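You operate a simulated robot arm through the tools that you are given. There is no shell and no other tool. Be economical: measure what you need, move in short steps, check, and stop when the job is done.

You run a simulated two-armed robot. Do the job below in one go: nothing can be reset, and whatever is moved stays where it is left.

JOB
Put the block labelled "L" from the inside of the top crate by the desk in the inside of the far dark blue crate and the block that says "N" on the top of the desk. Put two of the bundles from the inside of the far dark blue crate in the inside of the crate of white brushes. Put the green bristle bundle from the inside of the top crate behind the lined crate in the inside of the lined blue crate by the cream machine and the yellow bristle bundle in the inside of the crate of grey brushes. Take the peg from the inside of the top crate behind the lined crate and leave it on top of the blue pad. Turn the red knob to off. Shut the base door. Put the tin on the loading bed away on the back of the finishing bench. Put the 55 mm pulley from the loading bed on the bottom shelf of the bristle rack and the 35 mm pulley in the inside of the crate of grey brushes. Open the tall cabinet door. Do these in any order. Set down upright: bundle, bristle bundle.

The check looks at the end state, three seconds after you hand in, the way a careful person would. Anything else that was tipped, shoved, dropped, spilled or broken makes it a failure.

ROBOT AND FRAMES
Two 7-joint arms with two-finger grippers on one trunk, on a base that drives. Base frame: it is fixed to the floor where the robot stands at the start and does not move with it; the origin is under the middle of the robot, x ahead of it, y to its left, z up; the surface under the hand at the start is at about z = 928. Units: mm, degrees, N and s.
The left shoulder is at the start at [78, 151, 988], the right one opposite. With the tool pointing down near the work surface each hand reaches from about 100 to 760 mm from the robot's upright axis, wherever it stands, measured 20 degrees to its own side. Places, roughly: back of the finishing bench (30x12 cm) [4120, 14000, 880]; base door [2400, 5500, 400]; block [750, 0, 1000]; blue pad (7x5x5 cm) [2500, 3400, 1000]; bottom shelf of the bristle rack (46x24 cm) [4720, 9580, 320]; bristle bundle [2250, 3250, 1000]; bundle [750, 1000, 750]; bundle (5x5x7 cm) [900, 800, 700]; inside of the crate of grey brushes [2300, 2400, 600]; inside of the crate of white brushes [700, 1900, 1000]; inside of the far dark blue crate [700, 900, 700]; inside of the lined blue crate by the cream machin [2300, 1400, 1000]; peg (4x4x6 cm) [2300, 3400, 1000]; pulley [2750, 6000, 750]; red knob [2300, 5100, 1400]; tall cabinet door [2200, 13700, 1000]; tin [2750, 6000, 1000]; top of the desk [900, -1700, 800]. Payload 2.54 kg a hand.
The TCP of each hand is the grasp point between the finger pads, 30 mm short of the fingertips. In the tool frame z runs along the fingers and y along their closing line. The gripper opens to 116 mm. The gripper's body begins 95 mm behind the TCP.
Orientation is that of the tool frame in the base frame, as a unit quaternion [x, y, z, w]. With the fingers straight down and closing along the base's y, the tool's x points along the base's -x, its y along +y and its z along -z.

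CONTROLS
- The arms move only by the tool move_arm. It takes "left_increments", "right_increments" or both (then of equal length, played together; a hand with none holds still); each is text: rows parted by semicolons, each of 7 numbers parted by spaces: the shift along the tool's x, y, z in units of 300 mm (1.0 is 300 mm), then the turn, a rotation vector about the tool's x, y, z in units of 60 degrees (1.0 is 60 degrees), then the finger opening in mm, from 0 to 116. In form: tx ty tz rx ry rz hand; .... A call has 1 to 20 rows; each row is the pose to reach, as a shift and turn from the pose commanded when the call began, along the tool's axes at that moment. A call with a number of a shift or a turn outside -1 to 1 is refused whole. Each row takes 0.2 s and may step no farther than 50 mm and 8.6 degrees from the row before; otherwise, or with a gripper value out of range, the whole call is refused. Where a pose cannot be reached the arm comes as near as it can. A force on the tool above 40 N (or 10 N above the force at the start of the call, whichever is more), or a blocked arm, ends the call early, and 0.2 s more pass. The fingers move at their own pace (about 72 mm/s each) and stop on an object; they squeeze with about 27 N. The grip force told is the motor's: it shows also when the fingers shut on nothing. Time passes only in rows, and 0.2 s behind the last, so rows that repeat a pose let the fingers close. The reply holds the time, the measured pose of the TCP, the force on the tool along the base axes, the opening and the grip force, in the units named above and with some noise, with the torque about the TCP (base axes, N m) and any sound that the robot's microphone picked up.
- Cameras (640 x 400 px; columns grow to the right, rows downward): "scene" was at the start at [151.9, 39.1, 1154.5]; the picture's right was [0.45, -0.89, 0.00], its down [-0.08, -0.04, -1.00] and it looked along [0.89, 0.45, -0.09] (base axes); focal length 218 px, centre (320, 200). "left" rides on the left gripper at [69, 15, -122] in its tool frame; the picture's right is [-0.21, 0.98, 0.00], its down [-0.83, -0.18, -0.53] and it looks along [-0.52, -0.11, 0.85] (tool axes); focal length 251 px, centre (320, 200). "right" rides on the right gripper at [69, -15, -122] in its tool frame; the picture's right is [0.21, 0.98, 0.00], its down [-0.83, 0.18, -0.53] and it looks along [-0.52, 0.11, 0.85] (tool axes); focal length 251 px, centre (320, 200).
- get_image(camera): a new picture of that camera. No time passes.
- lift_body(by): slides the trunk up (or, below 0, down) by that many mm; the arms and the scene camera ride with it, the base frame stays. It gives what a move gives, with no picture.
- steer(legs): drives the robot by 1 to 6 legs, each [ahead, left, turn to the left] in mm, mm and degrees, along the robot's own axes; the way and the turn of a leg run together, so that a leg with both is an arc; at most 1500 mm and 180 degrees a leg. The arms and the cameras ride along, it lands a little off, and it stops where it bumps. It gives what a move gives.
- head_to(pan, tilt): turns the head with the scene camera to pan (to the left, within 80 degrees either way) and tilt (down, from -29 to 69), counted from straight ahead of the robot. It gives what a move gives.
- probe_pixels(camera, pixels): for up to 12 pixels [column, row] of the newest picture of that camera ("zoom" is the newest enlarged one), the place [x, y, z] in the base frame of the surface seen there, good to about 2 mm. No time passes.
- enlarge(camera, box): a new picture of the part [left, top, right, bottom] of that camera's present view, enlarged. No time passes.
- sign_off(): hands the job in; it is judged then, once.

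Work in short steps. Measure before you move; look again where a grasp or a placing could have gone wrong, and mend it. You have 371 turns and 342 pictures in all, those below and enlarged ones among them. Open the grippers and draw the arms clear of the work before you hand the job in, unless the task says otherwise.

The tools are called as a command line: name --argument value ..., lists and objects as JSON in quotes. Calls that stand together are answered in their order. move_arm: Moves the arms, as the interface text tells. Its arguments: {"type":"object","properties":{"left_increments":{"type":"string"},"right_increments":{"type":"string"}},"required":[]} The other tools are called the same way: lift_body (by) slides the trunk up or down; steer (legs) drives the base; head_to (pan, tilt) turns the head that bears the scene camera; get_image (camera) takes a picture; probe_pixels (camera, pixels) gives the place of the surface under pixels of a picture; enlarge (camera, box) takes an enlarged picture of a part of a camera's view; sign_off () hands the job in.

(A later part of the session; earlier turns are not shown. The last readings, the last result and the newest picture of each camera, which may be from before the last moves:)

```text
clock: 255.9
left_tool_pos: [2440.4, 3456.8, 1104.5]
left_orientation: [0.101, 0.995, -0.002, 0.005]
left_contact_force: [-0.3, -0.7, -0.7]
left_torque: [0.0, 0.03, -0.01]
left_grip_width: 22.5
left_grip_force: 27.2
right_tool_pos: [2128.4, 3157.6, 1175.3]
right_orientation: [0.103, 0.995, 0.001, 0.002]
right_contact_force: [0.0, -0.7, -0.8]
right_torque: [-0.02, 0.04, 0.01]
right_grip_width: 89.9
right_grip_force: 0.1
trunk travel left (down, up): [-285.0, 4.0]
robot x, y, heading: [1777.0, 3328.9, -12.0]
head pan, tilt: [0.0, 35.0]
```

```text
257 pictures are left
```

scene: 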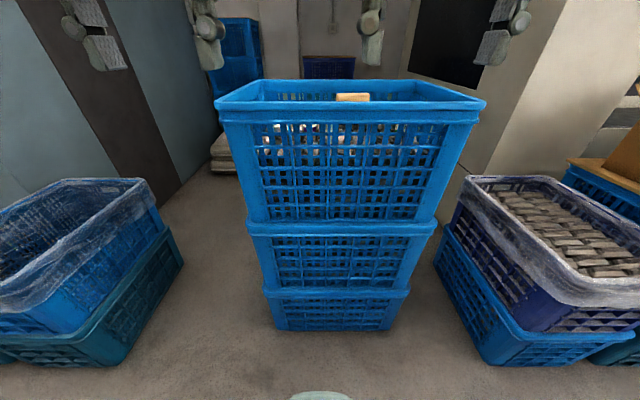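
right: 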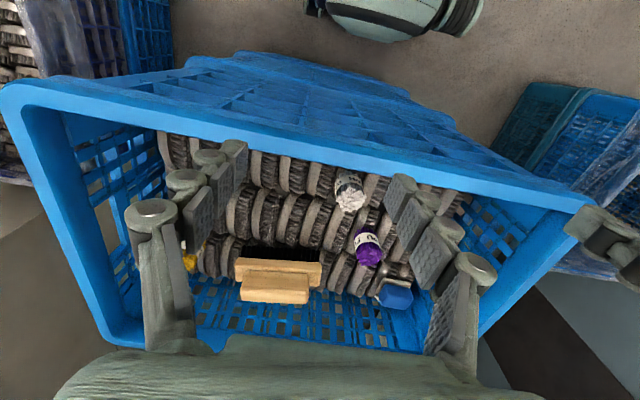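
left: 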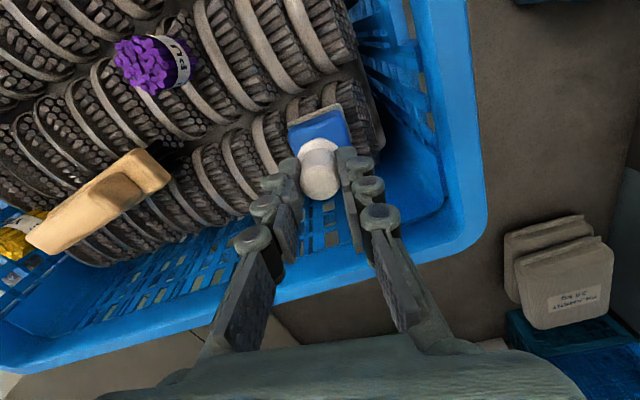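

Now at (2440,3457). Fine shift to (2455,3449) and lower to ~1072.

move_arm --left_increments "-0.02 -0.01 0.04 0 0 0 10; -0.04 -0.016 0.08 0 0 0 10; -0.054 -0.016 0.108 0 0 0 10"

enlarge --camera "left" --box '[240, 90, 400, 210]'

probe_pixels --camera "zoom" --pixels '[[200, 100], [400, 100]]'

```text
clock: 256.7
left_tool_pos: [2454.8, 3450.8, 1072.5]
left_orientation: [0.101, 0.995, -0.003, 0.006]
left_contact_force: [-1.6, 0.7, -0.9]
left_torque: [0.0, 0.0, 0.01]
left_grip_width: 22.7
left_grip_force: 26.8
right_tool_pos: [2130.3, 3157.5, 1176.0]
right_orientation: [0.102, 0.995, 0.001, 0.003]
right_contact_force: [-0.3, 0.3, 0.9]
right_torque: [0.01, 0.03, -0.01]
right_grip_width: 90.0
right_grip_force: 0.1
trunk travel left (down, up): [-285.0, 4.0]
robot x, y, heading: [1776.3, 3328.6, -11.7]
head pan, tilt: [0.0, 35.0]
```

```text
3.33 times, centred on (320, 150) of left
```

zoom: 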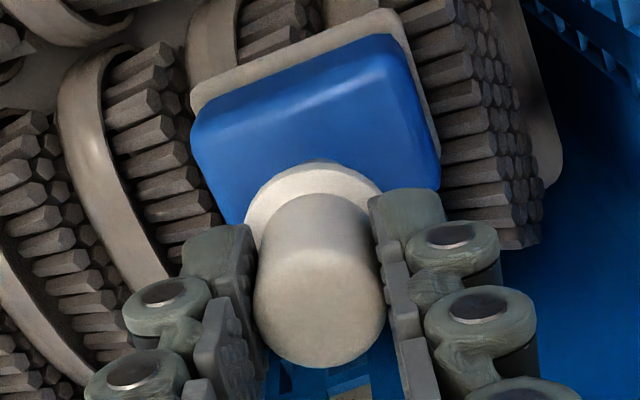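

```text
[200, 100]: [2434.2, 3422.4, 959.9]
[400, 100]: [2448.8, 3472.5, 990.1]
```

probe_pixels --camera "zoom" --pixels '[[300, 70], [300, 85], [300, 105], [300, 130], [300, 155], [225, 150], [215, 190], [430, 165], [235, 215], [415, 120], [380, 60], [205, 150]]'

```text
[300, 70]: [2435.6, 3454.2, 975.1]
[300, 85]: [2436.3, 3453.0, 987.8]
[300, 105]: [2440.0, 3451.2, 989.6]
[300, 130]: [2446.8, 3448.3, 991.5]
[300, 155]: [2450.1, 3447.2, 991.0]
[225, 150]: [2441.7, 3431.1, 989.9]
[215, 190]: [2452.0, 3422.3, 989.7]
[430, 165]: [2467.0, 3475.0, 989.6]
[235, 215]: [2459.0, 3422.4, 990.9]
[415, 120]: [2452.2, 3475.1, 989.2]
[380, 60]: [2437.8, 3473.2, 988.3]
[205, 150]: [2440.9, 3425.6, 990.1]
```

Pad spans x 2437–2473, y 3422–3475: the hand is centred. Lower in small steps.

move_arm --left_increments "0 -0.005 0.015 0 0 0 10; 0 -0.005 0.022 0 0 0 10; 0 -0.005 0.028 0 0 0 10; 0 -0.005 0.034 0 0 0 10; 0 -0.005 0.04 0 0 0 10; 0 -0.005 0.046 0 0 0 10; 0 -0.005 0.052 0 0 0 10; 0 -0.005 0.058 0 0 0 10"

```text
clock: 258.5
left_tool_pos: [2455.4, 3445.5, 1054.4]
left_orientation: [0.101, 0.995, -0.002, 0.005]
left_contact_force: [0.4, -0.1, -1.1]
left_torque: [-0.02, 0.01, -0.03]
left_grip_width: 22.3
left_grip_force: 26.4
right_tool_pos: [2128.8, 3157.8, 1176.3]
right_orientation: [0.102, 0.995, 0.001, 0.003]
right_contact_force: [-0.4, 0.2, -0.7]
right_torque: [-0.01, -0.01, 0.03]
right_grip_width: 90.0
right_grip_force: 0.0
trunk travel left (down, up): [-285.0, 4.0]
robot x, y, heading: [1775.1, 3329.2, -12.0]
head pan, tilt: [0.0, 35.0]
```

move_arm --left_increments "0 0.008 0.006 0 0 0 10; 0 0.008 0.012 0 0 0 10; 0 0.008 0.018 0 0 0 10; 0 0.008 0.024 0 0 0 10; 0 0.008 0.03 0 0 0 10; 0 0.008 0.036 0 0 0 10"

enlarge --camera "left" --box '[240, 90, 400, 210]'

```text
clock: 259.9
left_tool_pos: [2454.7, 3449.0, 1048.5]
left_orientation: [0.101, 0.995, -0.003, 0.008]
left_contact_force: [2.5, 2.0, 26.1]
left_torque: [0.13, -0.09, 0.01]
left_grip_width: 22.7
left_grip_force: 26.8
right_tool_pos: [2126.4, 3157.5, 1177.3]
right_orientation: [0.103, 0.995, 0.001, 0.004]
right_contact_force: [0.4, 0.2, -0.9]
right_torque: [0.02, 0.02, -0.02]
right_grip_width: 90.1
right_grip_force: 0.0
trunk travel left (down, up): [-285.0, 4.0]
robot x, y, heading: [1774.3, 3331.0, -12.1]
head pan, tilt: [0.0, 35.0]
```

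```text
3.33 times, centred on (320, 150) of left
```

zoom: 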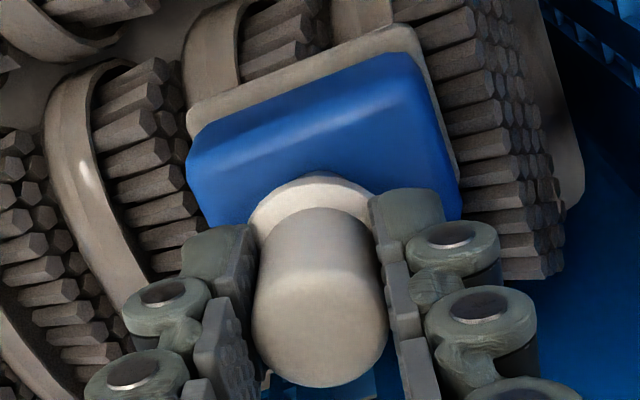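

Contact (26 N). Ease and open slowly, then look.

move_arm --left_increments "0 0 -0.012 0 0 0 22; 0 0 -0.012 0 0 0 26; 0 0 -0.012 0 0 0 34; 0 0 -0.012 0 0 0 46; 0 0 -0.012 0 0 0 60"

get_image --camera "left"

```text
clock: 261.1
left_tool_pos: [2456.1, 3447.6, 1046.5]
left_orientation: [0.102, 0.995, -0.002, 0.005]
left_contact_force: [0.6, 0.3, -0.3]
left_torque: [0.03, -0.01, 0.0]
left_grip_width: 59.7
left_grip_force: 0.1
right_tool_pos: [2129.6, 3156.3, 1175.7]
right_orientation: [0.102, 0.995, 0.001, 0.003]
right_contact_force: [0.0, -0.8, -0.4]
right_torque: [-0.04, 0.0, -0.03]
right_grip_width: 89.9
right_grip_force: 0.0
trunk travel left (down, up): [-285.0, 4.0]
robot x, y, heading: [1772.0, 3328.0, -11.7]
head pan, tilt: [0.0, 35.0]
```

```text
254 pictures are left
```

left: 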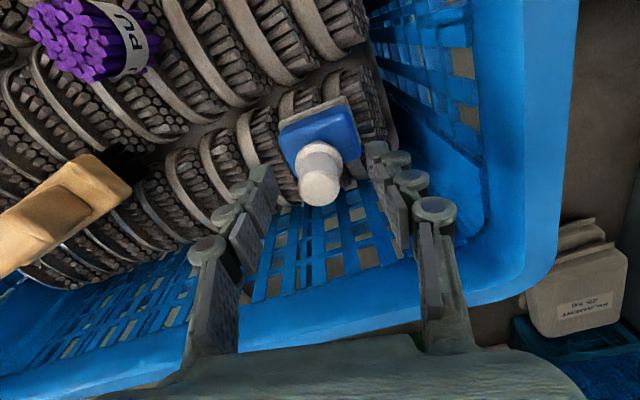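

Peg stands on the pad. Rise with a slight pull back, staying symmetric.

move_arm --left_increments "0 0 -0.05 0 0 0 80; 0.03 0 -0.12 0 0 0 80; 0.07 0 -0.2 0 0 0 80; 0.14 0 -0.28 0 0 0 80; 0.26 0 -0.32 0 0 0 80; 0.4 0 -0.34 0 0 0 80; 0.54 0 -0.36 0 0 0 80; 0.68 0 -0.38 0 0 0 80; 0.8 0 -0.4 0 0 0 80"

get_image --camera "left"

```text
clock: 263.1
left_tool_pos: [2220.2, 3497.7, 1165.8]
left_orientation: [0.1, 0.995, -0.003, 0.006]
left_contact_force: [-0.6, 0.1, -0.6]
left_torque: [0.02, -0.01, -0.01]
left_grip_width: 80.1
left_grip_force: 0.1
right_tool_pos: [2129.0, 3157.8, 1176.1]
right_orientation: [0.102, 0.995, 0.0, 0.003]
right_contact_force: [-0.5, -0.2, -1.6]
right_torque: [0.02, 0.0, 0.01]
right_grip_width: 90.2
right_grip_force: 0.1
trunk travel left (down, up): [-285.0, 4.0]
robot x, y, heading: [1771.9, 3329.8, -12.1]
head pan, tilt: [0.0, 35.0]
```

```text
253 pictures are left
```

left: 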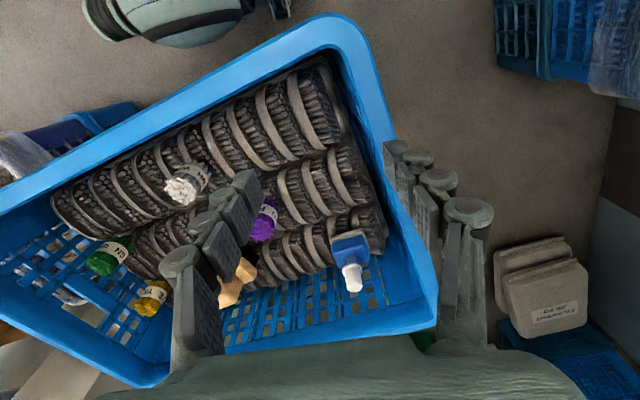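

Peg done. Turn the base back +12°.

steer --legs '[[0, 0, 12]]'

get_image --camera "right"

```text
clock: 264.2
left_tool_pos: [2175.9, 3587.4, 1165.2]
left_orientation: [-0.002, 1.0, -0.002, 0.005]
left_contact_force: [-0.1, -0.7, 0.8]
left_torque: [0.0, -0.01, -0.02]
left_grip_width: 80.1
left_grip_force: 0.1
right_tool_pos: [2156.8, 3234.5, 1176.3]
right_orientation: [-0.001, 1.0, 0.001, 0.003]
right_contact_force: [0.2, 0.2, -0.2]
right_torque: [0.03, 0.03, 0.04]
right_grip_width: 89.8
right_grip_force: 0.0
trunk travel left (down, up): [-285.0, 4.0]
robot x, y, heading: [1776.5, 3334.4, 0.1]
head pan, tilt: [0.0, 35.0]
```

```text
252 pictures are left
```

right: 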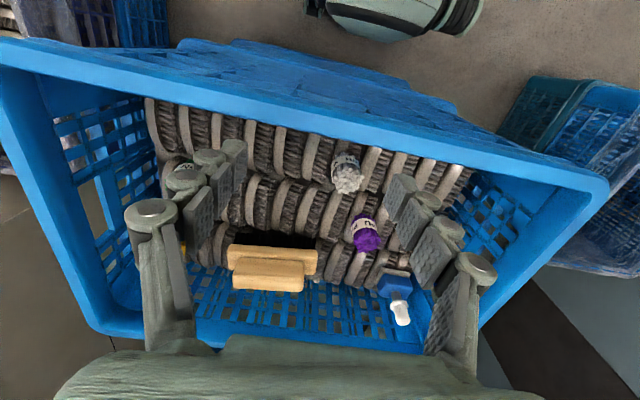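

Move the right hand to look over green/yellow.

move_arm --right_increments "-0.1 -0.09 0.0 0 0 0 90; -0.2 -0.18 0.03 0 0 0 90; -0.3 -0.27 0.06 0 0 0 90; -0.4 -0.36 0.1 0 0 0 90; -0.5 -0.45 0.14 0 0 0 90; -0.61 -0.547 0.187 0 0 0 90"

get_image --camera "right"

```text
clock: 265.6
left_tool_pos: [2176.9, 3585.9, 1164.3]
left_orientation: [-0.003, 1.0, -0.002, 0.005]
left_contact_force: [0.1, 0.1, 0.6]
left_torque: [0.07, 0.01, 0.0]
left_grip_width: 80.0
left_grip_force: 0.1
right_tool_pos: [2342.0, 3069.0, 1119.2]
right_orientation: [-0.001, 1.0, 0.001, 0.002]
right_contact_force: [-0.2, -0.6, -0.6]
right_torque: [-0.01, 0.03, 0.01]
right_grip_width: 89.7
right_grip_force: 0.0
trunk travel left (down, up): [-285.0, 4.0]
robot x, y, heading: [1776.3, 3329.9, -0.1]
head pan, tilt: [0.0, 35.0]
```

```text
251 pictures are left
```

right: 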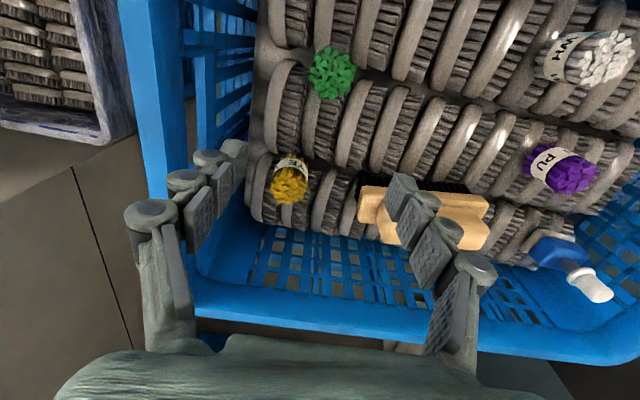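

enlarge --camera "right" --box '[230, 30, 430, 250]'

probe_pixels --camera "right" --pixels '[[290, 185], [278, 185], [304, 185], [290, 198], [291, 160], [330, 72], [312, 75], [352, 75], [331, 50], [331, 92], [360, 200], [378, 235]]'

```text
1.82 times, centred on (330, 140) of right
```

zoom: 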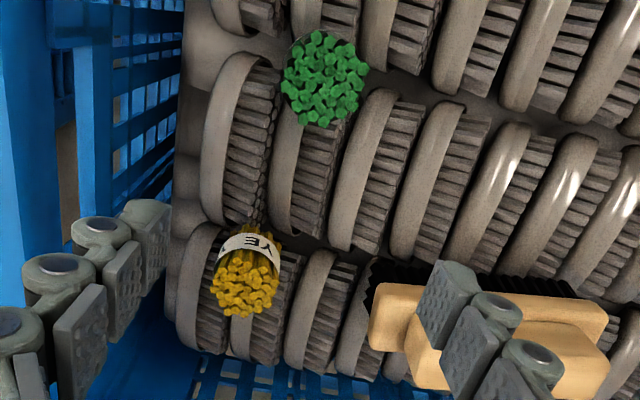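

```text
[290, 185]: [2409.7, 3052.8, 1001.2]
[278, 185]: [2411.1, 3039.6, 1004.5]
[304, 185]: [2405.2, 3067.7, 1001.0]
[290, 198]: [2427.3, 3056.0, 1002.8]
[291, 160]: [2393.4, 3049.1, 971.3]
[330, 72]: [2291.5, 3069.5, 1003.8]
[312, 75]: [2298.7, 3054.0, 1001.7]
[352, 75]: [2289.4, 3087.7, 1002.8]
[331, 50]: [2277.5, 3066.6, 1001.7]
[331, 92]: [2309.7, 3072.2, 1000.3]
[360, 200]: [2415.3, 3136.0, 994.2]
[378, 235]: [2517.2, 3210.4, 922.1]
```

Yellow centre ≈(2411,3053), green ≈(2292,3070), tops ≈1002. Right goes over yellow at z≈1055, opening 70.

move_arm --right_increments "-0.1 -0.03 0.05 0 0 0 70; -0.2 -0.054 0.12 0 0 0 70; -0.23 -0.054 0.21 0 0 0 70; -0.23 -0.054 0.21 0 0 0 70"

get_image --camera "right"

```text
clock: 266.6
left_tool_pos: [2175.7, 3585.5, 1165.6]
left_orientation: [-0.003, 1.0, -0.002, 0.006]
left_contact_force: [-0.6, -0.3, -0.1]
left_torque: [-0.03, -0.02, -0.02]
left_grip_width: 80.1
left_grip_force: 0.1
right_tool_pos: [2409.5, 3053.5, 1057.3]
right_orientation: [-0.001, 1.0, 0.001, 0.004]
right_contact_force: [-0.7, -0.3, 0.4]
right_torque: [0.01, -0.01, 0.01]
right_grip_width: 70.1
right_grip_force: 0.1
trunk travel left (down, up): [-285.0, 4.0]
robot x, y, heading: [1774.0, 3331.9, 0.2]
head pan, tilt: [0.0, 35.0]
```

```text
249 pictures are left
```

right: 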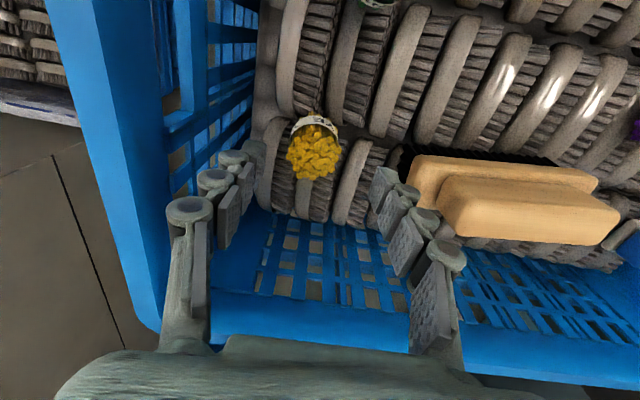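

Good. Descend to z≈985 and close gently.

move_arm --right_increments "0 0 0.08 0 0 0 70; 0 0 0.16 0 0 0 70; 0 0 0.24 0 0 0 70; 0 0 0.24 0 0 0 55; 0 0 0.24 0 0 0 42; 0 0 0.24 0 0 0 30; 0 0 0.24 0 0 0 20; 0 0 0.24 0 0 0 20"

get_image --camera "right"

```text
clock: 268.6
left_tool_pos: [2168.6, 3591.0, 1165.4]
left_orientation: [-0.001, 1.0, -0.005, 0.009]
left_contact_force: [0.9, 0.9, 0.3]
left_torque: [-0.02, 0.0, 0.02]
left_grip_width: 79.7
left_grip_force: 0.1
right_tool_pos: [2406.2, 3054.9, 1023.5]
right_orientation: [0.001, 0.999, 0.001, 0.037]
right_contact_force: [0.1, -0.6, -0.6]
right_torque: [0.01, -0.01, 0.04]
right_grip_width: 39.6
right_grip_force: 27.0
trunk travel left (down, up): [-285.0, 4.0]
robot x, y, heading: [1774.1, 3326.3, 0.1]
head pan, tilt: [0.0, 35.0]
stopped in row 8 (right hand): the arm was blocked; the commanded pose is now the measured one
```

```text
248 pictures are left
```

right: 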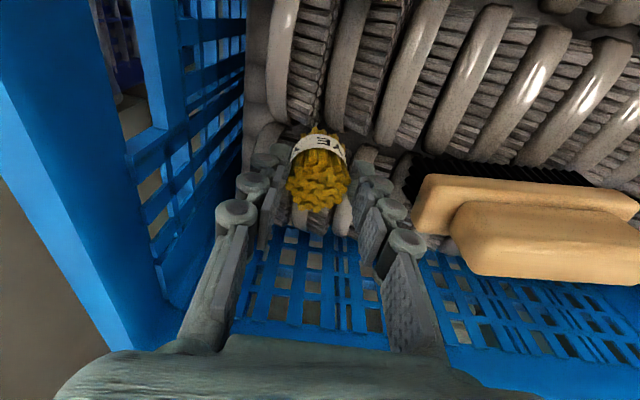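

The arm was blocked at z=1023 — probably the forearm on the near rim. I look with the scene camera.

head_to --pan -25 --tilt 30

get_image --camera "scene"

```text
clock: 269.5
left_tool_pos: [2167.0, 3591.0, 1169.0]
left_orientation: [-0.002, 1.0, -0.005, 0.011]
left_contact_force: [0.7, -0.1, -0.1]
left_torque: [-0.01, -0.05, 0.0]
left_grip_width: 80.4
left_grip_force: 0.1
right_tool_pos: [2406.6, 3056.5, 1022.5]
right_orientation: [0.001, 0.999, 0.0, 0.034]
right_contact_force: [-0.1, -0.6, -1.3]
right_torque: [0.0, 0.03, -0.01]
right_grip_width: 39.5
right_grip_force: 26.8
trunk travel left (down, up): [-285.0, 4.0]
robot x, y, heading: [1775.6, 3330.8, 0.1]
head pan, tilt: [-25.0, 30.0]
```

```text
247 pictures are left
```

scene: 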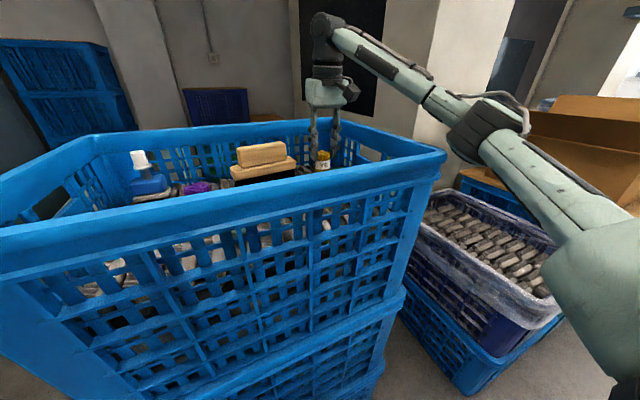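

The elbow side hangs over the crate's right rim. I release yellow, rise, and re-approach with the base farther right so the arm comes in more from the front.

move_arm --right_increments "0 0 0 0 0 0 45; 0 0 0 0 0 0 55; 0 0 0 0 0 0 70; 0 0 -0.06 0 0 0 70; 0.05 0 -0.15 0 0 0 70; 0.15 0 -0.25 0 0 0 70; 0.25 0 -0.35 0 0 0 70"

get_image --camera "right"

```text
clock: 271.1
left_tool_pos: [2174.2, 3584.3, 1166.5]
left_orientation: [-0.003, 1.0, -0.003, 0.007]
left_contact_force: [0.2, 0.3, -0.2]
left_torque: [-0.02, -0.03, 0.02]
left_grip_width: 80.0
left_grip_force: 0.0
right_tool_pos: [2331.8, 3052.3, 1110.3]
right_orientation: [-0.001, 1.0, 0.002, 0.023]
right_contact_force: [0.0, -0.3, -1.0]
right_torque: [-0.02, -0.07, -0.03]
right_grip_width: 70.1
right_grip_force: 0.2
trunk travel left (down, up): [-285.0, 4.0]
robot x, y, heading: [1774.6, 3328.7, -0.1]
head pan, tilt: [-25.0, 30.0]
```

```text
246 pictures are left
```

right: 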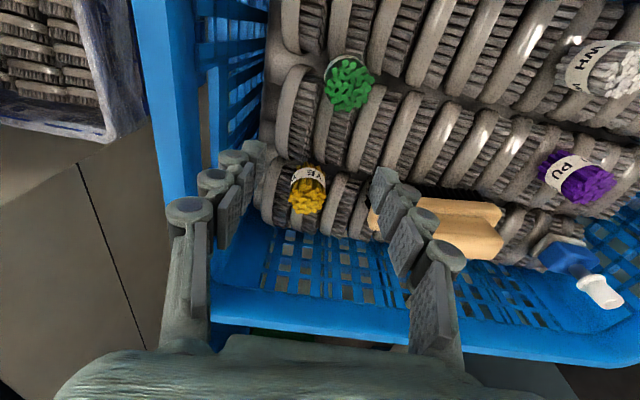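

Yellow still upright. I raise and shift the hand left 150 mm, fix its small tilt, then strafe the base right 160 mm.

move_arm --right_increments "0 0.1 -0.05 0 0.02 0 70; 0 0.22 -0.08 0 0.044 0 70; 0 0.35 -0.1 0 0.044 0 70; 0 0.5 -0.1 0 0.044 0 70"

steer --legs '[[8, -158, 0]]'

get_image --camera "right"

```text
clock: 272.1
left_tool_pos: [2175.8, 3587.1, 1165.1]
left_orientation: [-0.001, 1.0, -0.002, 0.005]
left_contact_force: [0.0, -0.4, -1.5]
left_torque: [-0.02, -0.02, -0.02]
left_grip_width: 79.9
left_grip_force: 0.0
right_tool_pos: [2330.6, 3202.8, 1138.9]
right_orientation: [0.001, 1.0, 0.002, -0.001]
right_contact_force: [0.7, -0.2, 1.0]
right_torque: [-0.01, -0.01, -0.02]
right_grip_width: 70.1
right_grip_force: 0.0
trunk travel left (down, up): [-285.0, 4.0]
robot x, y, heading: [1772.2, 3330.0, -0.0]
head pan, tilt: [-25.0, 30.0]
```

```text
clock: 274.3
left_tool_pos: [2184.7, 3425.5, 1165.4]
left_orientation: [-0.003, 1.0, -0.002, 0.005]
left_contact_force: [-0.4, -0.1, 0.0]
left_torque: [0.01, -0.04, -0.02]
left_grip_width: 80.1
left_grip_force: 0.1
right_tool_pos: [2339.4, 3041.9, 1140.3]
right_orientation: [-0.001, 1.0, 0.004, -0.001]
right_contact_force: [0.5, 0.4, 1.1]
right_torque: [0.05, -0.01, 0.03]
right_grip_width: 69.8
right_grip_force: 0.0
trunk travel left (down, up): [-285.0, 4.0]
robot x, y, heading: [1785.1, 3170.8, -0.1]
head pan, tilt: [-25.0, 30.0]
```

```text
245 pictures are left
```

right: 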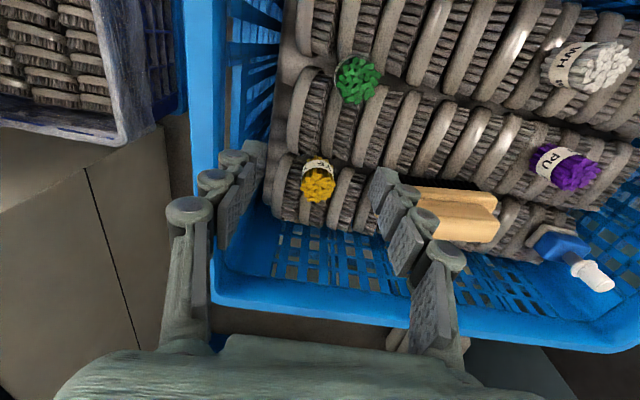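

move_arm --right_increments "-0.1 0.02 0.05 0 0 0 70; -0.2 0.037 0.12 0 0 0 70; -0.237 0.037 0.22 0 0 0 70; -0.237 0.037 0.317 0 0 0 70; -0.237 0.037 0.317 0 0 0 70"

get_image --camera "right"

```text
clock: 275.5
left_tool_pos: [2183.9, 3426.0, 1165.6]
left_orientation: [-0.002, 1.0, -0.003, 0.004]
left_contact_force: [0.3, 0.0, 0.3]
left_torque: [-0.01, -0.03, 0.01]
left_grip_width: 80.2
left_grip_force: 0.1
right_tool_pos: [2408.5, 3052.8, 1044.5]
right_orientation: [0.001, 1.0, 0.002, 0.0]
right_contact_force: [-0.4, 0.4, 0.0]
right_torque: [0.03, -0.01, -0.01]
right_grip_width: 69.6
right_grip_force: 0.1
trunk travel left (down, up): [-285.0, 4.0]
robot x, y, heading: [1787.7, 3168.6, 0.3]
head pan, tilt: [-25.0, 30.0]
```

```text
244 pictures are left
```

right: 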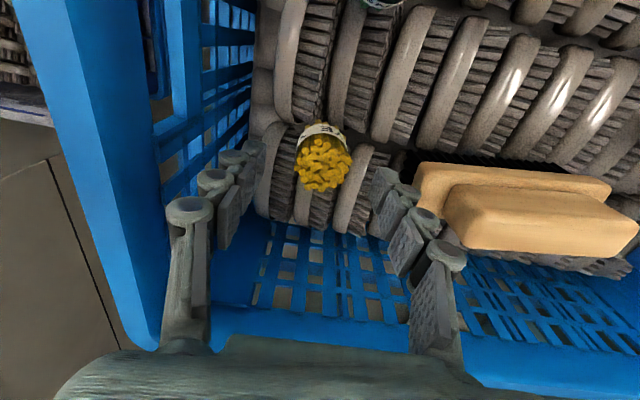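

Step down without closing, to see how low the arm gets.

move_arm --right_increments "0 0 0.05 0 0 0 70; 0 0 0.1 0 0 0 70; 0 0 0.15 0 0 0 70; 0 0 0.2 0 0 0 70; 0 0 0.2 0 0 0 70"

get_image --camera "scene"

```text
clock: 276.7
left_tool_pos: [2185.1, 3425.9, 1164.8]
left_orientation: [-0.004, 1.0, -0.003, 0.005]
left_contact_force: [0.3, 0.1, 0.6]
left_torque: [-0.02, -0.02, -0.01]
left_grip_width: 79.8
left_grip_force: 0.1
right_tool_pos: [2410.9, 3053.7, 984.4]
right_orientation: [0.0, 1.0, 0.002, 0.0]
right_contact_force: [0.3, -0.1, -0.2]
right_torque: [0.01, -0.03, -0.02]
right_grip_width: 70.1
right_grip_force: 0.1
trunk travel left (down, up): [-285.0, 4.0]
robot x, y, heading: [1783.5, 3171.3, 0.1]
head pan, tilt: [-25.0, 30.0]
```

```text
243 pictures are left
```

scene: 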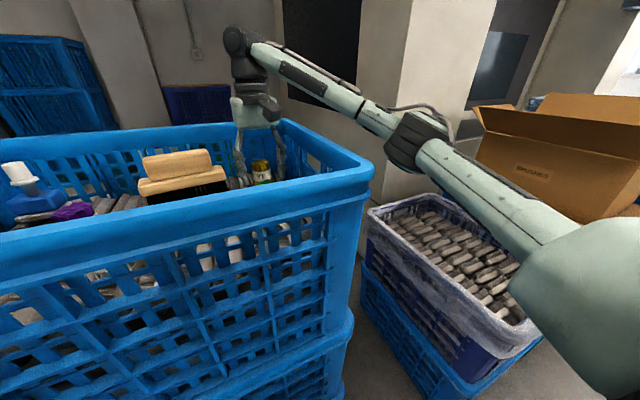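

Reached 984 freely. Close gently and lift.

move_arm --right_increments "0 0 0 0 0 0 55; 0 0 0 0 0 0 42; 0 0 0 0 0 0 32; 0 0 0 0 0 0 20; 0 0 0 0 0 0 20; 0 0 -0.05 0 0 0 20; 0 0 -0.15 0 0 0 20; 0 0 -0.3 0 0 0 20; 0 0 -0.45 0 0 0 20"

get_image --camera "right"

```text
clock: 278.7
left_tool_pos: [2184.7, 3426.3, 1165.4]
left_orientation: [-0.002, 1.0, -0.002, 0.006]
left_contact_force: [-0.1, 0.5, -0.9]
left_torque: [0.01, -0.05, -0.03]
left_grip_width: 80.3
left_grip_force: 0.1
right_tool_pos: [2409.6, 3053.1, 1121.4]
right_orientation: [0.0, 1.0, 0.002, 0.001]
right_contact_force: [-0.4, -0.9, -1.0]
right_torque: [-0.02, 0.0, 0.0]
right_grip_width: 39.3
right_grip_force: 26.8
trunk travel left (down, up): [-285.0, 4.0]
robot x, y, heading: [1787.8, 3169.3, 0.1]
head pan, tilt: [-25.0, 30.0]
```

```text
242 pictures are left
```

right: 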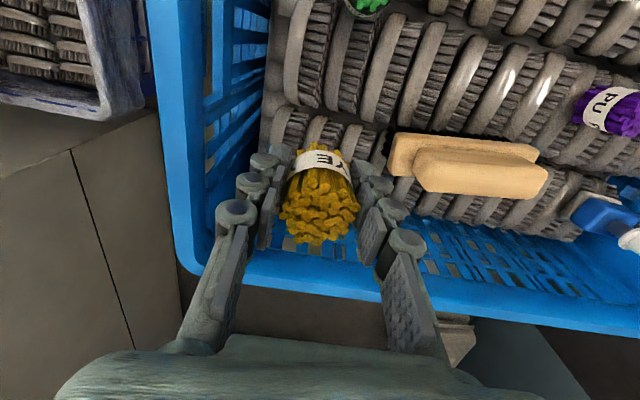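

Yellow held. Raise and draw it back, then strafe right 175 mm for the left hand to take green.

move_arm --right_increments "0.0 0 -0.12 0 0 0 20; 0.12 0 -0.17 0 0 0 20; 0.26 0 -0.17 0 0 0 20; 0.4 0 -0.17 0 0 0 20; 0.54 0 -0.17 0 0 0 20; 0.68 0 -0.17 0 0 0 20; 0.8 0 -0.17 0 0 0 20"

steer --legs '[[-5, -175, 0]]'

get_image --camera "left"

```text
clock: 280.3
left_tool_pos: [2183.9, 3425.4, 1165.3]
left_orientation: [-0.003, 1.0, -0.003, 0.006]
left_contact_force: [-0.6, -0.4, -0.3]
left_torque: [0.0, -0.02, 0.03]
left_grip_width: 80.2
left_grip_force: 0.1
right_tool_pos: [2170.6, 3053.6, 1172.4]
right_orientation: [0.001, 1.0, 0.002, 0.0]
right_contact_force: [0.0, 1.0, 0.0]
right_torque: [-0.01, 0.02, -0.01]
right_grip_width: 39.2
right_grip_force: 27.5
trunk travel left (down, up): [-285.0, 4.0]
robot x, y, heading: [1778.0, 3172.6, 0.2]
head pan, tilt: [-25.0, 30.0]
```

```text
clock: 282.6
left_tool_pos: [2180.7, 3250.5, 1166.1]
left_orientation: [-0.003, 1.0, -0.002, 0.005]
left_contact_force: [0.3, 0.2, -1.0]
left_torque: [0.02, 0.0, 0.03]
left_grip_width: 80.0
left_grip_force: 0.0
right_tool_pos: [2167.0, 2877.6, 1171.8]
right_orientation: [0.0, 1.0, 0.003, -0.001]
right_contact_force: [0.5, -0.6, -0.7]
right_torque: [0.02, -0.03, -0.02]
right_grip_width: 39.6
right_grip_force: 27.4
trunk travel left (down, up): [-285.0, 4.0]
robot x, y, heading: [1776.9, 2995.8, 0.0]
head pan, tilt: [-25.0, 30.0]
```

```text
241 pictures are left
```

left: 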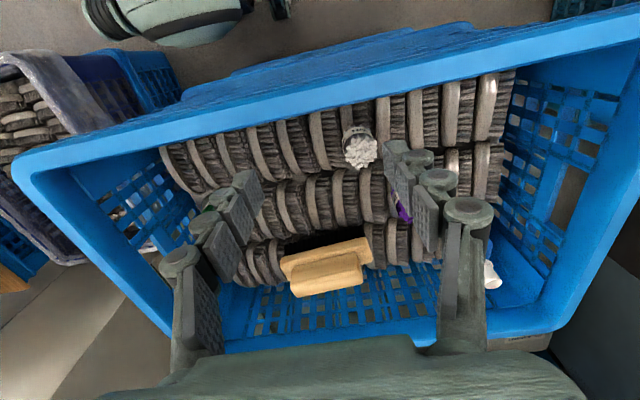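

Left goes towards green at z≈1100.

move_arm --left_increments "-0.06 -0.12 0 0 0 0 76; -0.12 -0.24 0.03 0 0 0 72; -0.2 -0.36 0.06 0 0 0 70; -0.28 -0.48 0.11 0 0 0 70; -0.37 -0.6 0.16 0 0 0 70; -0.37 -0.6 0.22 0 0 0 70"

get_image --camera "left"

```text
clock: 284.0
left_tool_pos: [2272.4, 3112.2, 1105.1]
left_orientation: [-0.002, 1.0, -0.003, 0.005]
left_contact_force: [1.2, -0.2, 0.2]
left_torque: [-0.02, 0.02, -0.02]
left_grip_width: 70.0
left_grip_force: 0.0
left hand out of reach, approached as far as the arm can: row 4, 5, 6
right_tool_pos: [2166.6, 2878.7, 1170.1]
right_orientation: [0.001, 1.0, 0.003, 0.0]
right_contact_force: [-0.2, 0.4, -1.4]
right_torque: [-0.02, -0.01, -0.03]
right_grip_width: 39.3
right_grip_force: 26.8
trunk travel left (down, up): [-285.0, 4.0]
robot x, y, heading: [1777.5, 2995.5, 0.1]
head pan, tilt: [-25.0, 30.0]
```

```text
240 pictures are left
```

left: 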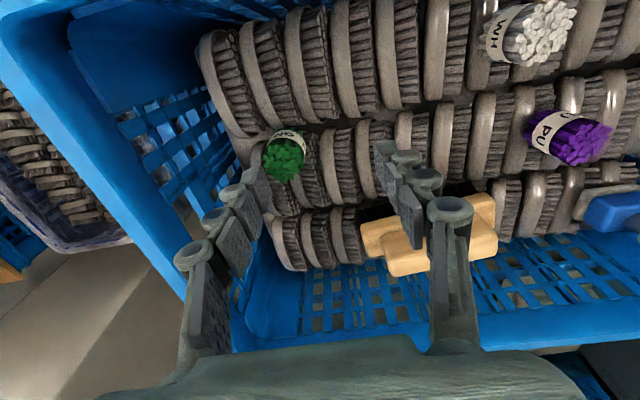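

Left is short inward; I back 12 mm and turn the base −10° so green lies on its own side.

steer --legs '[[-12, 0, 0], [0, 0, -10]]'

get_image --camera "left"

```text
clock: 285.5
left_tool_pos: [2273.5, 3024.6, 1107.2]
left_orientation: [0.085, 0.996, -0.003, 0.005]
left_contact_force: [0.2, -1.2, 0.0]
left_torque: [0.02, -0.01, 0.0]
left_grip_width: 69.7
left_grip_force: 0.0
right_tool_pos: [2128.3, 2812.9, 1172.3]
right_orientation: [0.087, 0.996, 0.002, -0.001]
right_contact_force: [0.1, 0.2, -0.3]
right_torque: [0.01, 0.0, 0.0]
right_grip_width: 39.5
right_grip_force: 27.2
trunk travel left (down, up): [-285.0, 4.0]
robot x, y, heading: [1768.3, 2994.3, -9.8]
head pan, tilt: [-25.0, 30.0]
```

```text
239 pictures are left
```

left: 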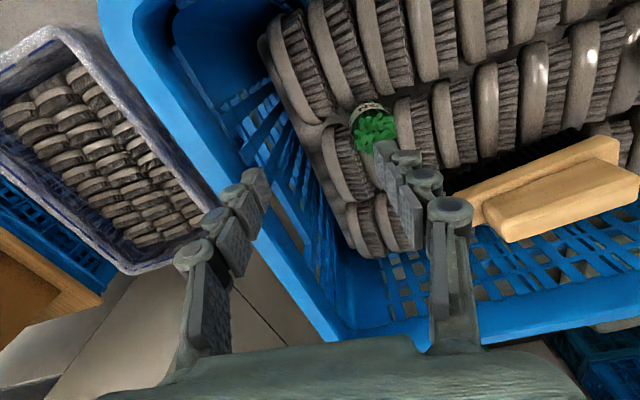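

move_arm --left_increments "-0.01 0.08 0 0 0 0 70; -0.035 0.16 0 0 0 0 70; -0.035 0.16 0.1 0 0 0 70; -0.035 0.16 0.19 0 0 0 70"

enlarge --camera "left" --box '[220, 90, 420, 290]'

probe_pixels --camera "zoom" --pixels '[[320, 130], [300, 100]]'

```text
clock: 286.5
left_tool_pos: [2291.3, 3069.4, 1048.2]
left_orientation: [0.085, 0.996, -0.003, 0.005]
left_contact_force: [0.5, 0.4, -0.1]
left_torque: [-0.01, 0.0, -0.02]
left_grip_width: 69.9
left_grip_force: 0.1
right_tool_pos: [2128.9, 2812.5, 1171.8]
right_orientation: [0.087, 0.996, 0.003, 0.0]
right_contact_force: [-0.7, 0.2, -1.2]
right_torque: [0.0, 0.0, -0.03]
right_grip_width: 39.3
right_grip_force: 27.5
trunk travel left (down, up): [-285.0, 4.0]
robot x, y, heading: [1766.6, 2996.7, -9.9]
head pan, tilt: [-25.0, 30.0]
```

```text
2.00 times, centred on (320, 190) of left
```

zoom: 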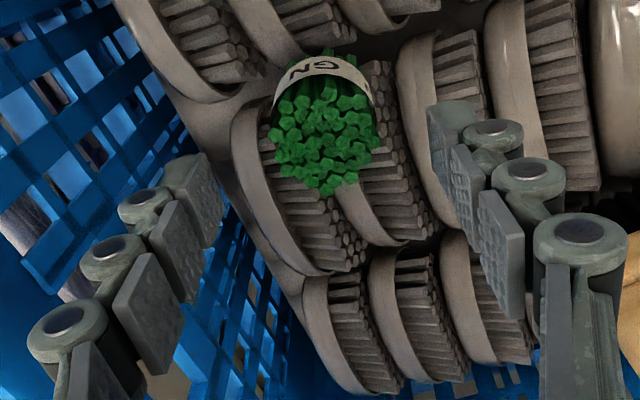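

```text
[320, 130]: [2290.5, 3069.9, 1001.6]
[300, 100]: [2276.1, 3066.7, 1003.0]
```

Aligned over green. Descend to z≈985.

move_arm --left_increments "0 0 0.07 0 0 0 70; 0 0 0.14 0 0 0 70; 0 0 0.21 0 0 0 70; 0 0 0.21 0 0 0 70"

```text
clock: 287.5
left_tool_pos: [2292.0, 3069.5, 985.4]
left_orientation: [0.084, 0.996, -0.003, 0.004]
left_contact_force: [-0.8, -0.1, 0.5]
left_torque: [0.0, 0.0, 0.02]
left_grip_width: 69.9
left_grip_force: 0.1
right_tool_pos: [2128.1, 2812.0, 1172.4]
right_orientation: [0.088, 0.996, 0.003, -0.001]
right_contact_force: [-0.4, -0.6, -0.8]
right_torque: [-0.05, 0.01, 0.04]
right_grip_width: 39.5
right_grip_force: 26.9
trunk travel left (down, up): [-285.0, 4.0]
robot x, y, heading: [1765.0, 2994.0, -9.7]
head pan, tilt: [-25.0, 30.0]
```

Close, then lift.

move_arm --left_increments "0 0 0 0 0 0 55; 0 0 0 0 0 0 44; 0 0 0 0 0 0 32; 0 0 0 0 0 0 20; 0 0 0 0 0 0 20; 0 0 -0.05 0 0 0 20; 0 0 -0.15 0 0 0 20; 0 0 -0.3 0 0 0 20; 0 0 -0.42 0 0 0 20"

get_image --camera "left"

```text
clock: 289.5
left_tool_pos: [2290.4, 3068.4, 1112.2]
left_orientation: [0.085, 0.996, -0.004, 0.005]
left_contact_force: [0.3, 0.1, -0.6]
left_torque: [-0.05, 0.0, -0.02]
left_grip_width: 38.3
left_grip_force: 27.1
right_tool_pos: [2128.5, 2812.0, 1171.6]
right_orientation: [0.087, 0.996, 0.003, -0.001]
right_contact_force: [0.4, 0.8, -0.5]
right_torque: [0.02, 0.02, 0.02]
right_grip_width: 39.5
right_grip_force: 27.2
trunk travel left (down, up): [-285.0, 4.0]
robot x, y, heading: [1768.3, 2992.4, -10.0]
head pan, tilt: [-25.0, 30.0]
```

```text
237 pictures are left
```

left: 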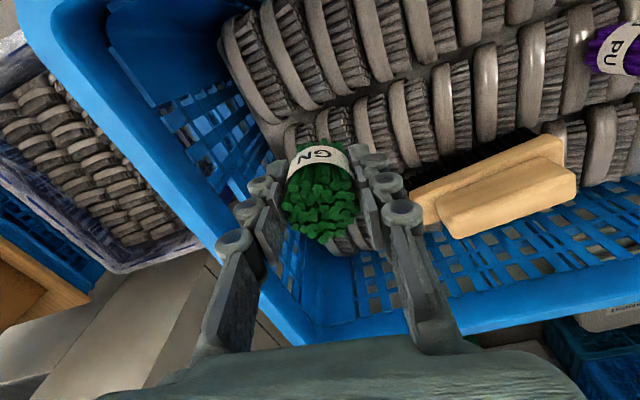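

Green held. Raise/pull back, reverse 170 mm, straighten and go to the grey-brush crate; then look.

move_arm --left_increments "0 0 -0.1 0 0 0 20; 0.05 0 -0.2 0 0 0 20; 0.17 0 -0.2 0 0 0 20; 0.3 0 -0.2 0 0 0 20; 0.42 0 -0.2 0 0 0 20"

steer --legs '[[-260, 0, 0], [0, 0, 10], [0, -460, 0]]'

head_to --pan -5 --tilt 35

get_image --camera "scene"

```text
clock: 290.7
left_tool_pos: [2164.5, 3092.4, 1170.4]
left_orientation: [0.085, 0.996, -0.003, 0.005]
left_contact_force: [-0.1, -0.8, -0.9]
left_torque: [0.0, 0.02, 0.02]
left_grip_width: 38.6
left_grip_force: 27.0
right_tool_pos: [2127.4, 2813.4, 1170.8]
right_orientation: [0.087, 0.996, 0.002, 0.0]
right_contact_force: [-0.6, -0.8, -0.4]
right_torque: [-0.02, -0.04, -0.02]
right_grip_width: 39.7
right_grip_force: 26.9
trunk travel left (down, up): [-285.0, 4.0]
robot x, y, heading: [1762.0, 2996.8, -10.0]
head pan, tilt: [-25.0, 30.0]
```

```text
clock: 297.8
left_tool_pos: [1888.3, 2749.9, 1170.7]
left_orientation: [-0.008, 1.0, -0.002, 0.005]
left_contact_force: [-0.2, -0.6, -1.0]
left_torque: [0.04, -0.01, 0.01]
left_grip_width: 38.6
left_grip_force: 27.1
right_tool_pos: [1905.1, 2469.0, 1171.8]
right_orientation: [-0.007, 1.0, 0.003, -0.001]
right_contact_force: [-0.4, -0.9, -2.2]
right_torque: [0.0, 0.04, -0.03]
right_grip_width: 39.7
right_grip_force: 27.2
trunk travel left (down, up): [-285.0, 4.0]
robot x, y, heading: [1511.8, 2574.8, 0.8]
head pan, tilt: [-25.0, 30.0]
```

```text
clock: 298.6
left_tool_pos: [1890.1, 2749.7, 1169.4]
left_orientation: [-0.008, 1.0, -0.002, 0.006]
left_contact_force: [0.5, 0.0, -1.2]
left_torque: [-0.05, -0.01, 0.03]
left_grip_width: 38.4
left_grip_force: 26.6
right_tool_pos: [1904.0, 2468.6, 1171.5]
right_orientation: [-0.007, 1.0, 0.001, 0.0]
right_contact_force: [-0.3, -0.4, -1.2]
right_torque: [0.04, 0.02, 0.01]
right_grip_width: 39.2
right_grip_force: 26.7
trunk travel left (down, up): [-285.0, 4.0]
robot x, y, heading: [1516.5, 2580.3, 0.6]
head pan, tilt: [-5.0, 35.0]
```

```text
236 pictures are left
```

scene: 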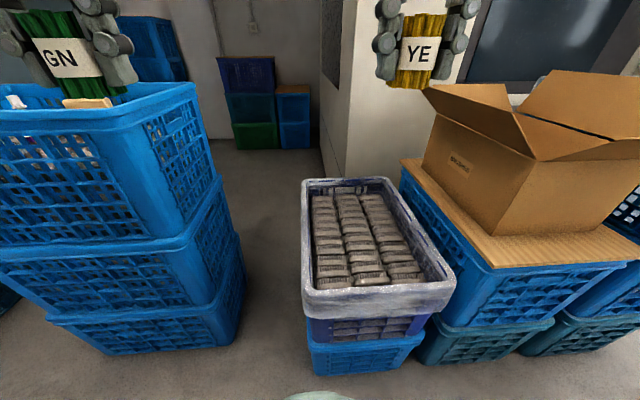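

probe_pixels --camera "scene" --pixels '[[380, 300], [305, 295], [450, 290], [310, 185], [390, 182], [330, 265], [365, 265], [405, 268], [365, 240], [340, 230], [430, 95], [495, 235]]'

enlarge --camera "scene" --box '[290, 170, 460, 320]'

```text
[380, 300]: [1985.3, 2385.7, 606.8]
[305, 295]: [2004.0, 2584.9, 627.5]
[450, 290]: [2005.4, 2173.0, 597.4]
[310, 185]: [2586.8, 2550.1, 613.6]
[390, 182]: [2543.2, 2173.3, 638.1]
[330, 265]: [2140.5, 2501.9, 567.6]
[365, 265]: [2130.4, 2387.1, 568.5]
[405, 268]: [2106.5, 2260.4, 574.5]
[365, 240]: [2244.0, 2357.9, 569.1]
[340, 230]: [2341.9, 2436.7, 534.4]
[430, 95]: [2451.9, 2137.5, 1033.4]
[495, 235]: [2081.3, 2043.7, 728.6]
```

```text
2.67 times, centred on (375, 245) of scene
```

zoom: 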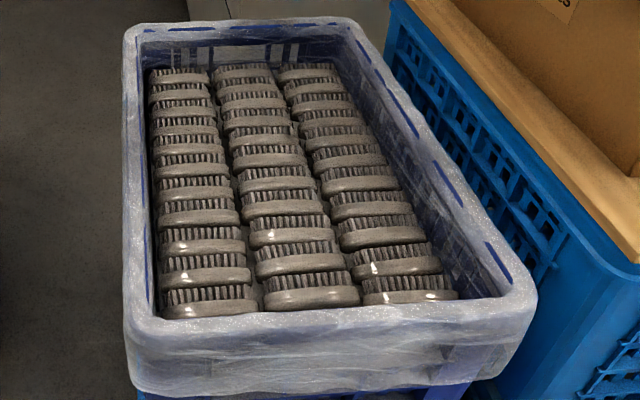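

Grey crate: x≈1985–2590, y≈2165–2590, brush tops ≈570. I advance 85 mm, lower the trunk 200 mm, then carry yellow over (2185,2455).

steer --legs '[[85, -15, -0.6]]'

lift_body --by -200

get_image --camera "right"

```text
clock: 299.7
left_tool_pos: [1977.0, 2731.6, 1170.5]
left_orientation: [-0.004, 1.0, -0.003, 0.006]
left_contact_force: [0.6, 0.3, 0.0]
left_torque: [0.03, 0.06, 0.0]
left_grip_width: 38.5
left_grip_force: 26.8
right_tool_pos: [1988.7, 2450.6, 1170.6]
right_orientation: [-0.001, 1.0, 0.003, -0.001]
right_contact_force: [0.2, 1.1, -1.4]
right_torque: [0.03, 0.05, 0.0]
right_grip_width: 39.6
right_grip_force: 27.1
trunk travel left (down, up): [-285.0, 4.0]
robot x, y, heading: [1599.1, 2566.2, 0.3]
head pan, tilt: [-5.0, 35.0]
```

```text
clock: 301.9
left_tool_pos: [1974.9, 2731.3, 971.5]
left_orientation: [-0.003, 1.0, -0.002, 0.005]
left_contact_force: [0.5, 0.4, -0.3]
left_torque: [0.0, 0.01, 0.02]
left_grip_width: 38.2
left_grip_force: 27.2
right_tool_pos: [1988.6, 2450.7, 971.8]
right_orientation: [-0.001, 1.0, 0.002, -0.001]
right_contact_force: [0.8, 0.7, -1.1]
right_torque: [0.03, 0.04, 0.01]
right_grip_width: 39.6
right_grip_force: 27.1
trunk travel left (down, up): [-85.0, 204.0]
robot x, y, heading: [1600.6, 2563.5, 0.1]
head pan, tilt: [-5.0, 35.0]
```

```text
234 pictures are left
```

right: 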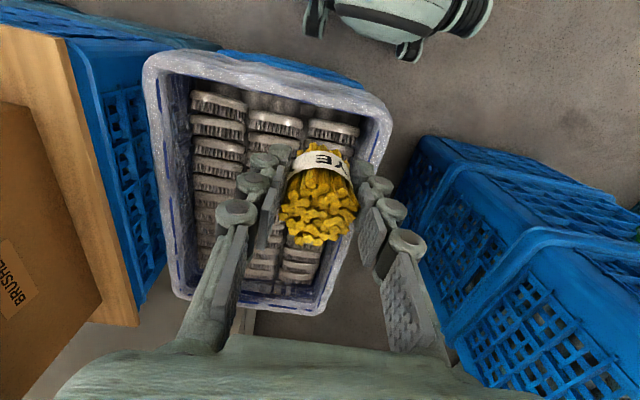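

Move yellow to hover over (2185,2495) at z≈720.

move_arm --right_increments "-0.12 0.03 0.04 0 0 0 20; -0.24 0.06 0.1 0 0 0 20; -0.36 0.09 0.18 0 0 0 20; -0.48 0.12 0.26 0 0 0 20; -0.58 0.14 0.36 0 0 0 20; -0.65 0.147 0.48 0 0 0 20; -0.655 0.147 0.62 0 0 0 20; -0.655 0.147 0.74 0 0 0 20; -0.655 0.147 0.84 0 0 0 20"

get_image --camera "right"

get_image --camera "scene"

```text
clock: 303.9
left_tool_pos: [1976.2, 2731.9, 970.4]
left_orientation: [-0.004, 1.0, -0.003, 0.005]
left_contact_force: [0.0, -0.9, -0.5]
left_torque: [-0.03, -0.01, 0.01]
left_grip_width: 38.2
left_grip_force: 26.7
right_tool_pos: [2183.2, 2496.4, 718.8]
right_orientation: [-0.001, 1.0, 0.002, 0.0]
right_contact_force: [-0.3, -0.2, -0.1]
right_torque: [0.0, -0.01, 0.02]
right_grip_width: 39.4
right_grip_force: 27.1
trunk travel left (down, up): [-85.0, 204.0]
robot x, y, heading: [1598.6, 2567.5, 0.2]
head pan, tilt: [-5.0, 35.0]
```

```text
233 pictures are left
```

right: 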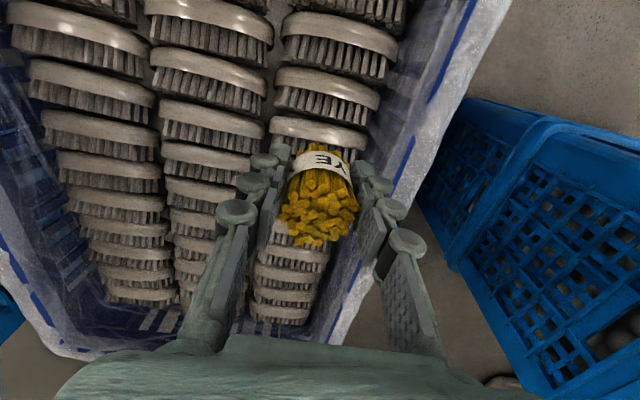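

```text
232 pictures are left
```

scene: 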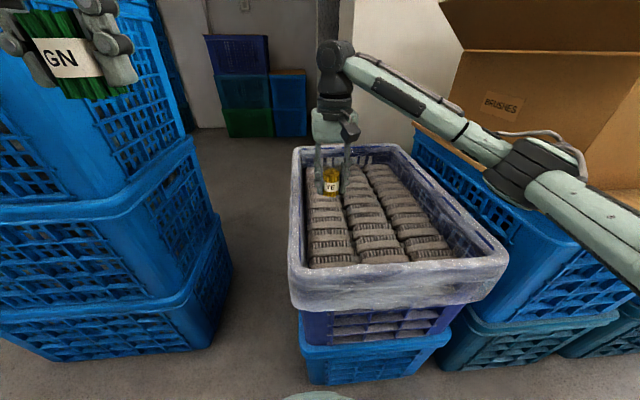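

probe_pixels --camera "right" --pixels '[[338, 28], [336, 45], [334, 62], [330, 78], [328, 95], [325, 112], [320, 128], [316, 142], [295, 245], [292, 257], [290, 268], [286, 282]]'

```text
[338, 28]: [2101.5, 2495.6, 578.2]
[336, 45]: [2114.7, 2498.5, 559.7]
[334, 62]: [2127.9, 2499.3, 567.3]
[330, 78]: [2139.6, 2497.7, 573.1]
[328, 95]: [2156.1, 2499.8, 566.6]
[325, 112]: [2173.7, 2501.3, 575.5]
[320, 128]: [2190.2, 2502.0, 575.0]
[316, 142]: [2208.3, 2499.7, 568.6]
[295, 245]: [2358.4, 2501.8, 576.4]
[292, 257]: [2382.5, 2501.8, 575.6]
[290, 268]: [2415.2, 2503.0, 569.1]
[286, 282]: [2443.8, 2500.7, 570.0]
```

Around x≈2185 the surface is ~575 and flat-ish. Lower to contact with y=2487.

move_arm --right_increments "0 -0.015 0.1 0 0 0 20; 0 -0.03 0.2 0 0 0 20; 0 -0.03 0.28 0 0 0 20; 0 -0.03 0.31 0 0 0 20; 0 -0.03 0.32 0 0 0 20; 0 -0.03 0.327 0 0 0 20; 0 -0.03 0.334 0 0 0 20; 0 -0.03 0.341 0 0 0 20; 0 -0.03 0.348 0 0 0 20; 0 -0.03 0.355 0 0 0 20; 0 -0.03 0.362 0 0 0 20; 0 -0.03 0.369 0 0 0 20"

```text
clock: 306.4
left_tool_pos: [1974.7, 2731.9, 970.5]
left_orientation: [-0.002, 1.0, -0.002, 0.006]
left_contact_force: [-1.0, -0.6, 0.3]
left_torque: [0.0, -0.02, 0.0]
left_grip_width: 38.3
left_grip_force: 26.8
right_tool_pos: [2182.5, 2487.2, 616.7]
right_orientation: [-0.001, 1.0, 0.002, 0.003]
right_contact_force: [-6.3, -2.0, 15.7]
right_torque: [-0.26, 0.34, -0.05]
right_grip_width: 39.4
right_grip_force: 27.0
trunk travel left (down, up): [-85.0, 204.0]
robot x, y, heading: [1598.1, 2565.6, 0.1]
head pan, tilt: [-5.0, 35.0]
stopped in row 12 (right hand): the force on the tool passed its limit at 42 N (the readings are from after the stop); the commanded pose is now the measured one
```

Contact. Open slowly and check.

move_arm --right_increments "0 0 -0.003 0 0 0 38; 0 0 -0.003 0 0 0 42; 0 0 -0.003 0 0 0 50; 0 0 -0.003 0 0 0 60; 0 0 -0.003 0 0 0 66"

get_image --camera "right"

```text
clock: 307.6
left_tool_pos: [1976.0, 2731.5, 970.6]
left_orientation: [-0.003, 1.0, -0.002, 0.006]
left_contact_force: [-0.6, 0.5, -0.5]
left_torque: [-0.04, 0.02, 0.03]
left_grip_width: 38.3
left_grip_force: 27.0
right_tool_pos: [2183.3, 2488.3, 614.3]
right_orientation: [0.0, 1.0, 0.003, 0.003]
right_contact_force: [-0.4, 0.2, 0.3]
right_torque: [0.0, 0.0, 0.01]
right_grip_width: 65.9
right_grip_force: 0.2
trunk travel left (down, up): [-85.0, 204.0]
robot x, y, heading: [1598.6, 2565.4, 0.2]
head pan, tilt: [-5.0, 35.0]
```

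```text
231 pictures are left
```

right: 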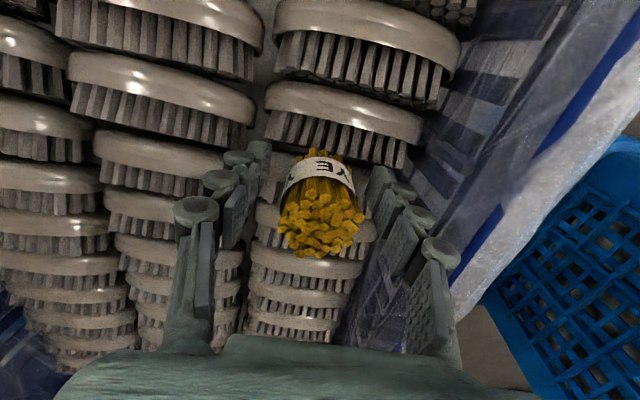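

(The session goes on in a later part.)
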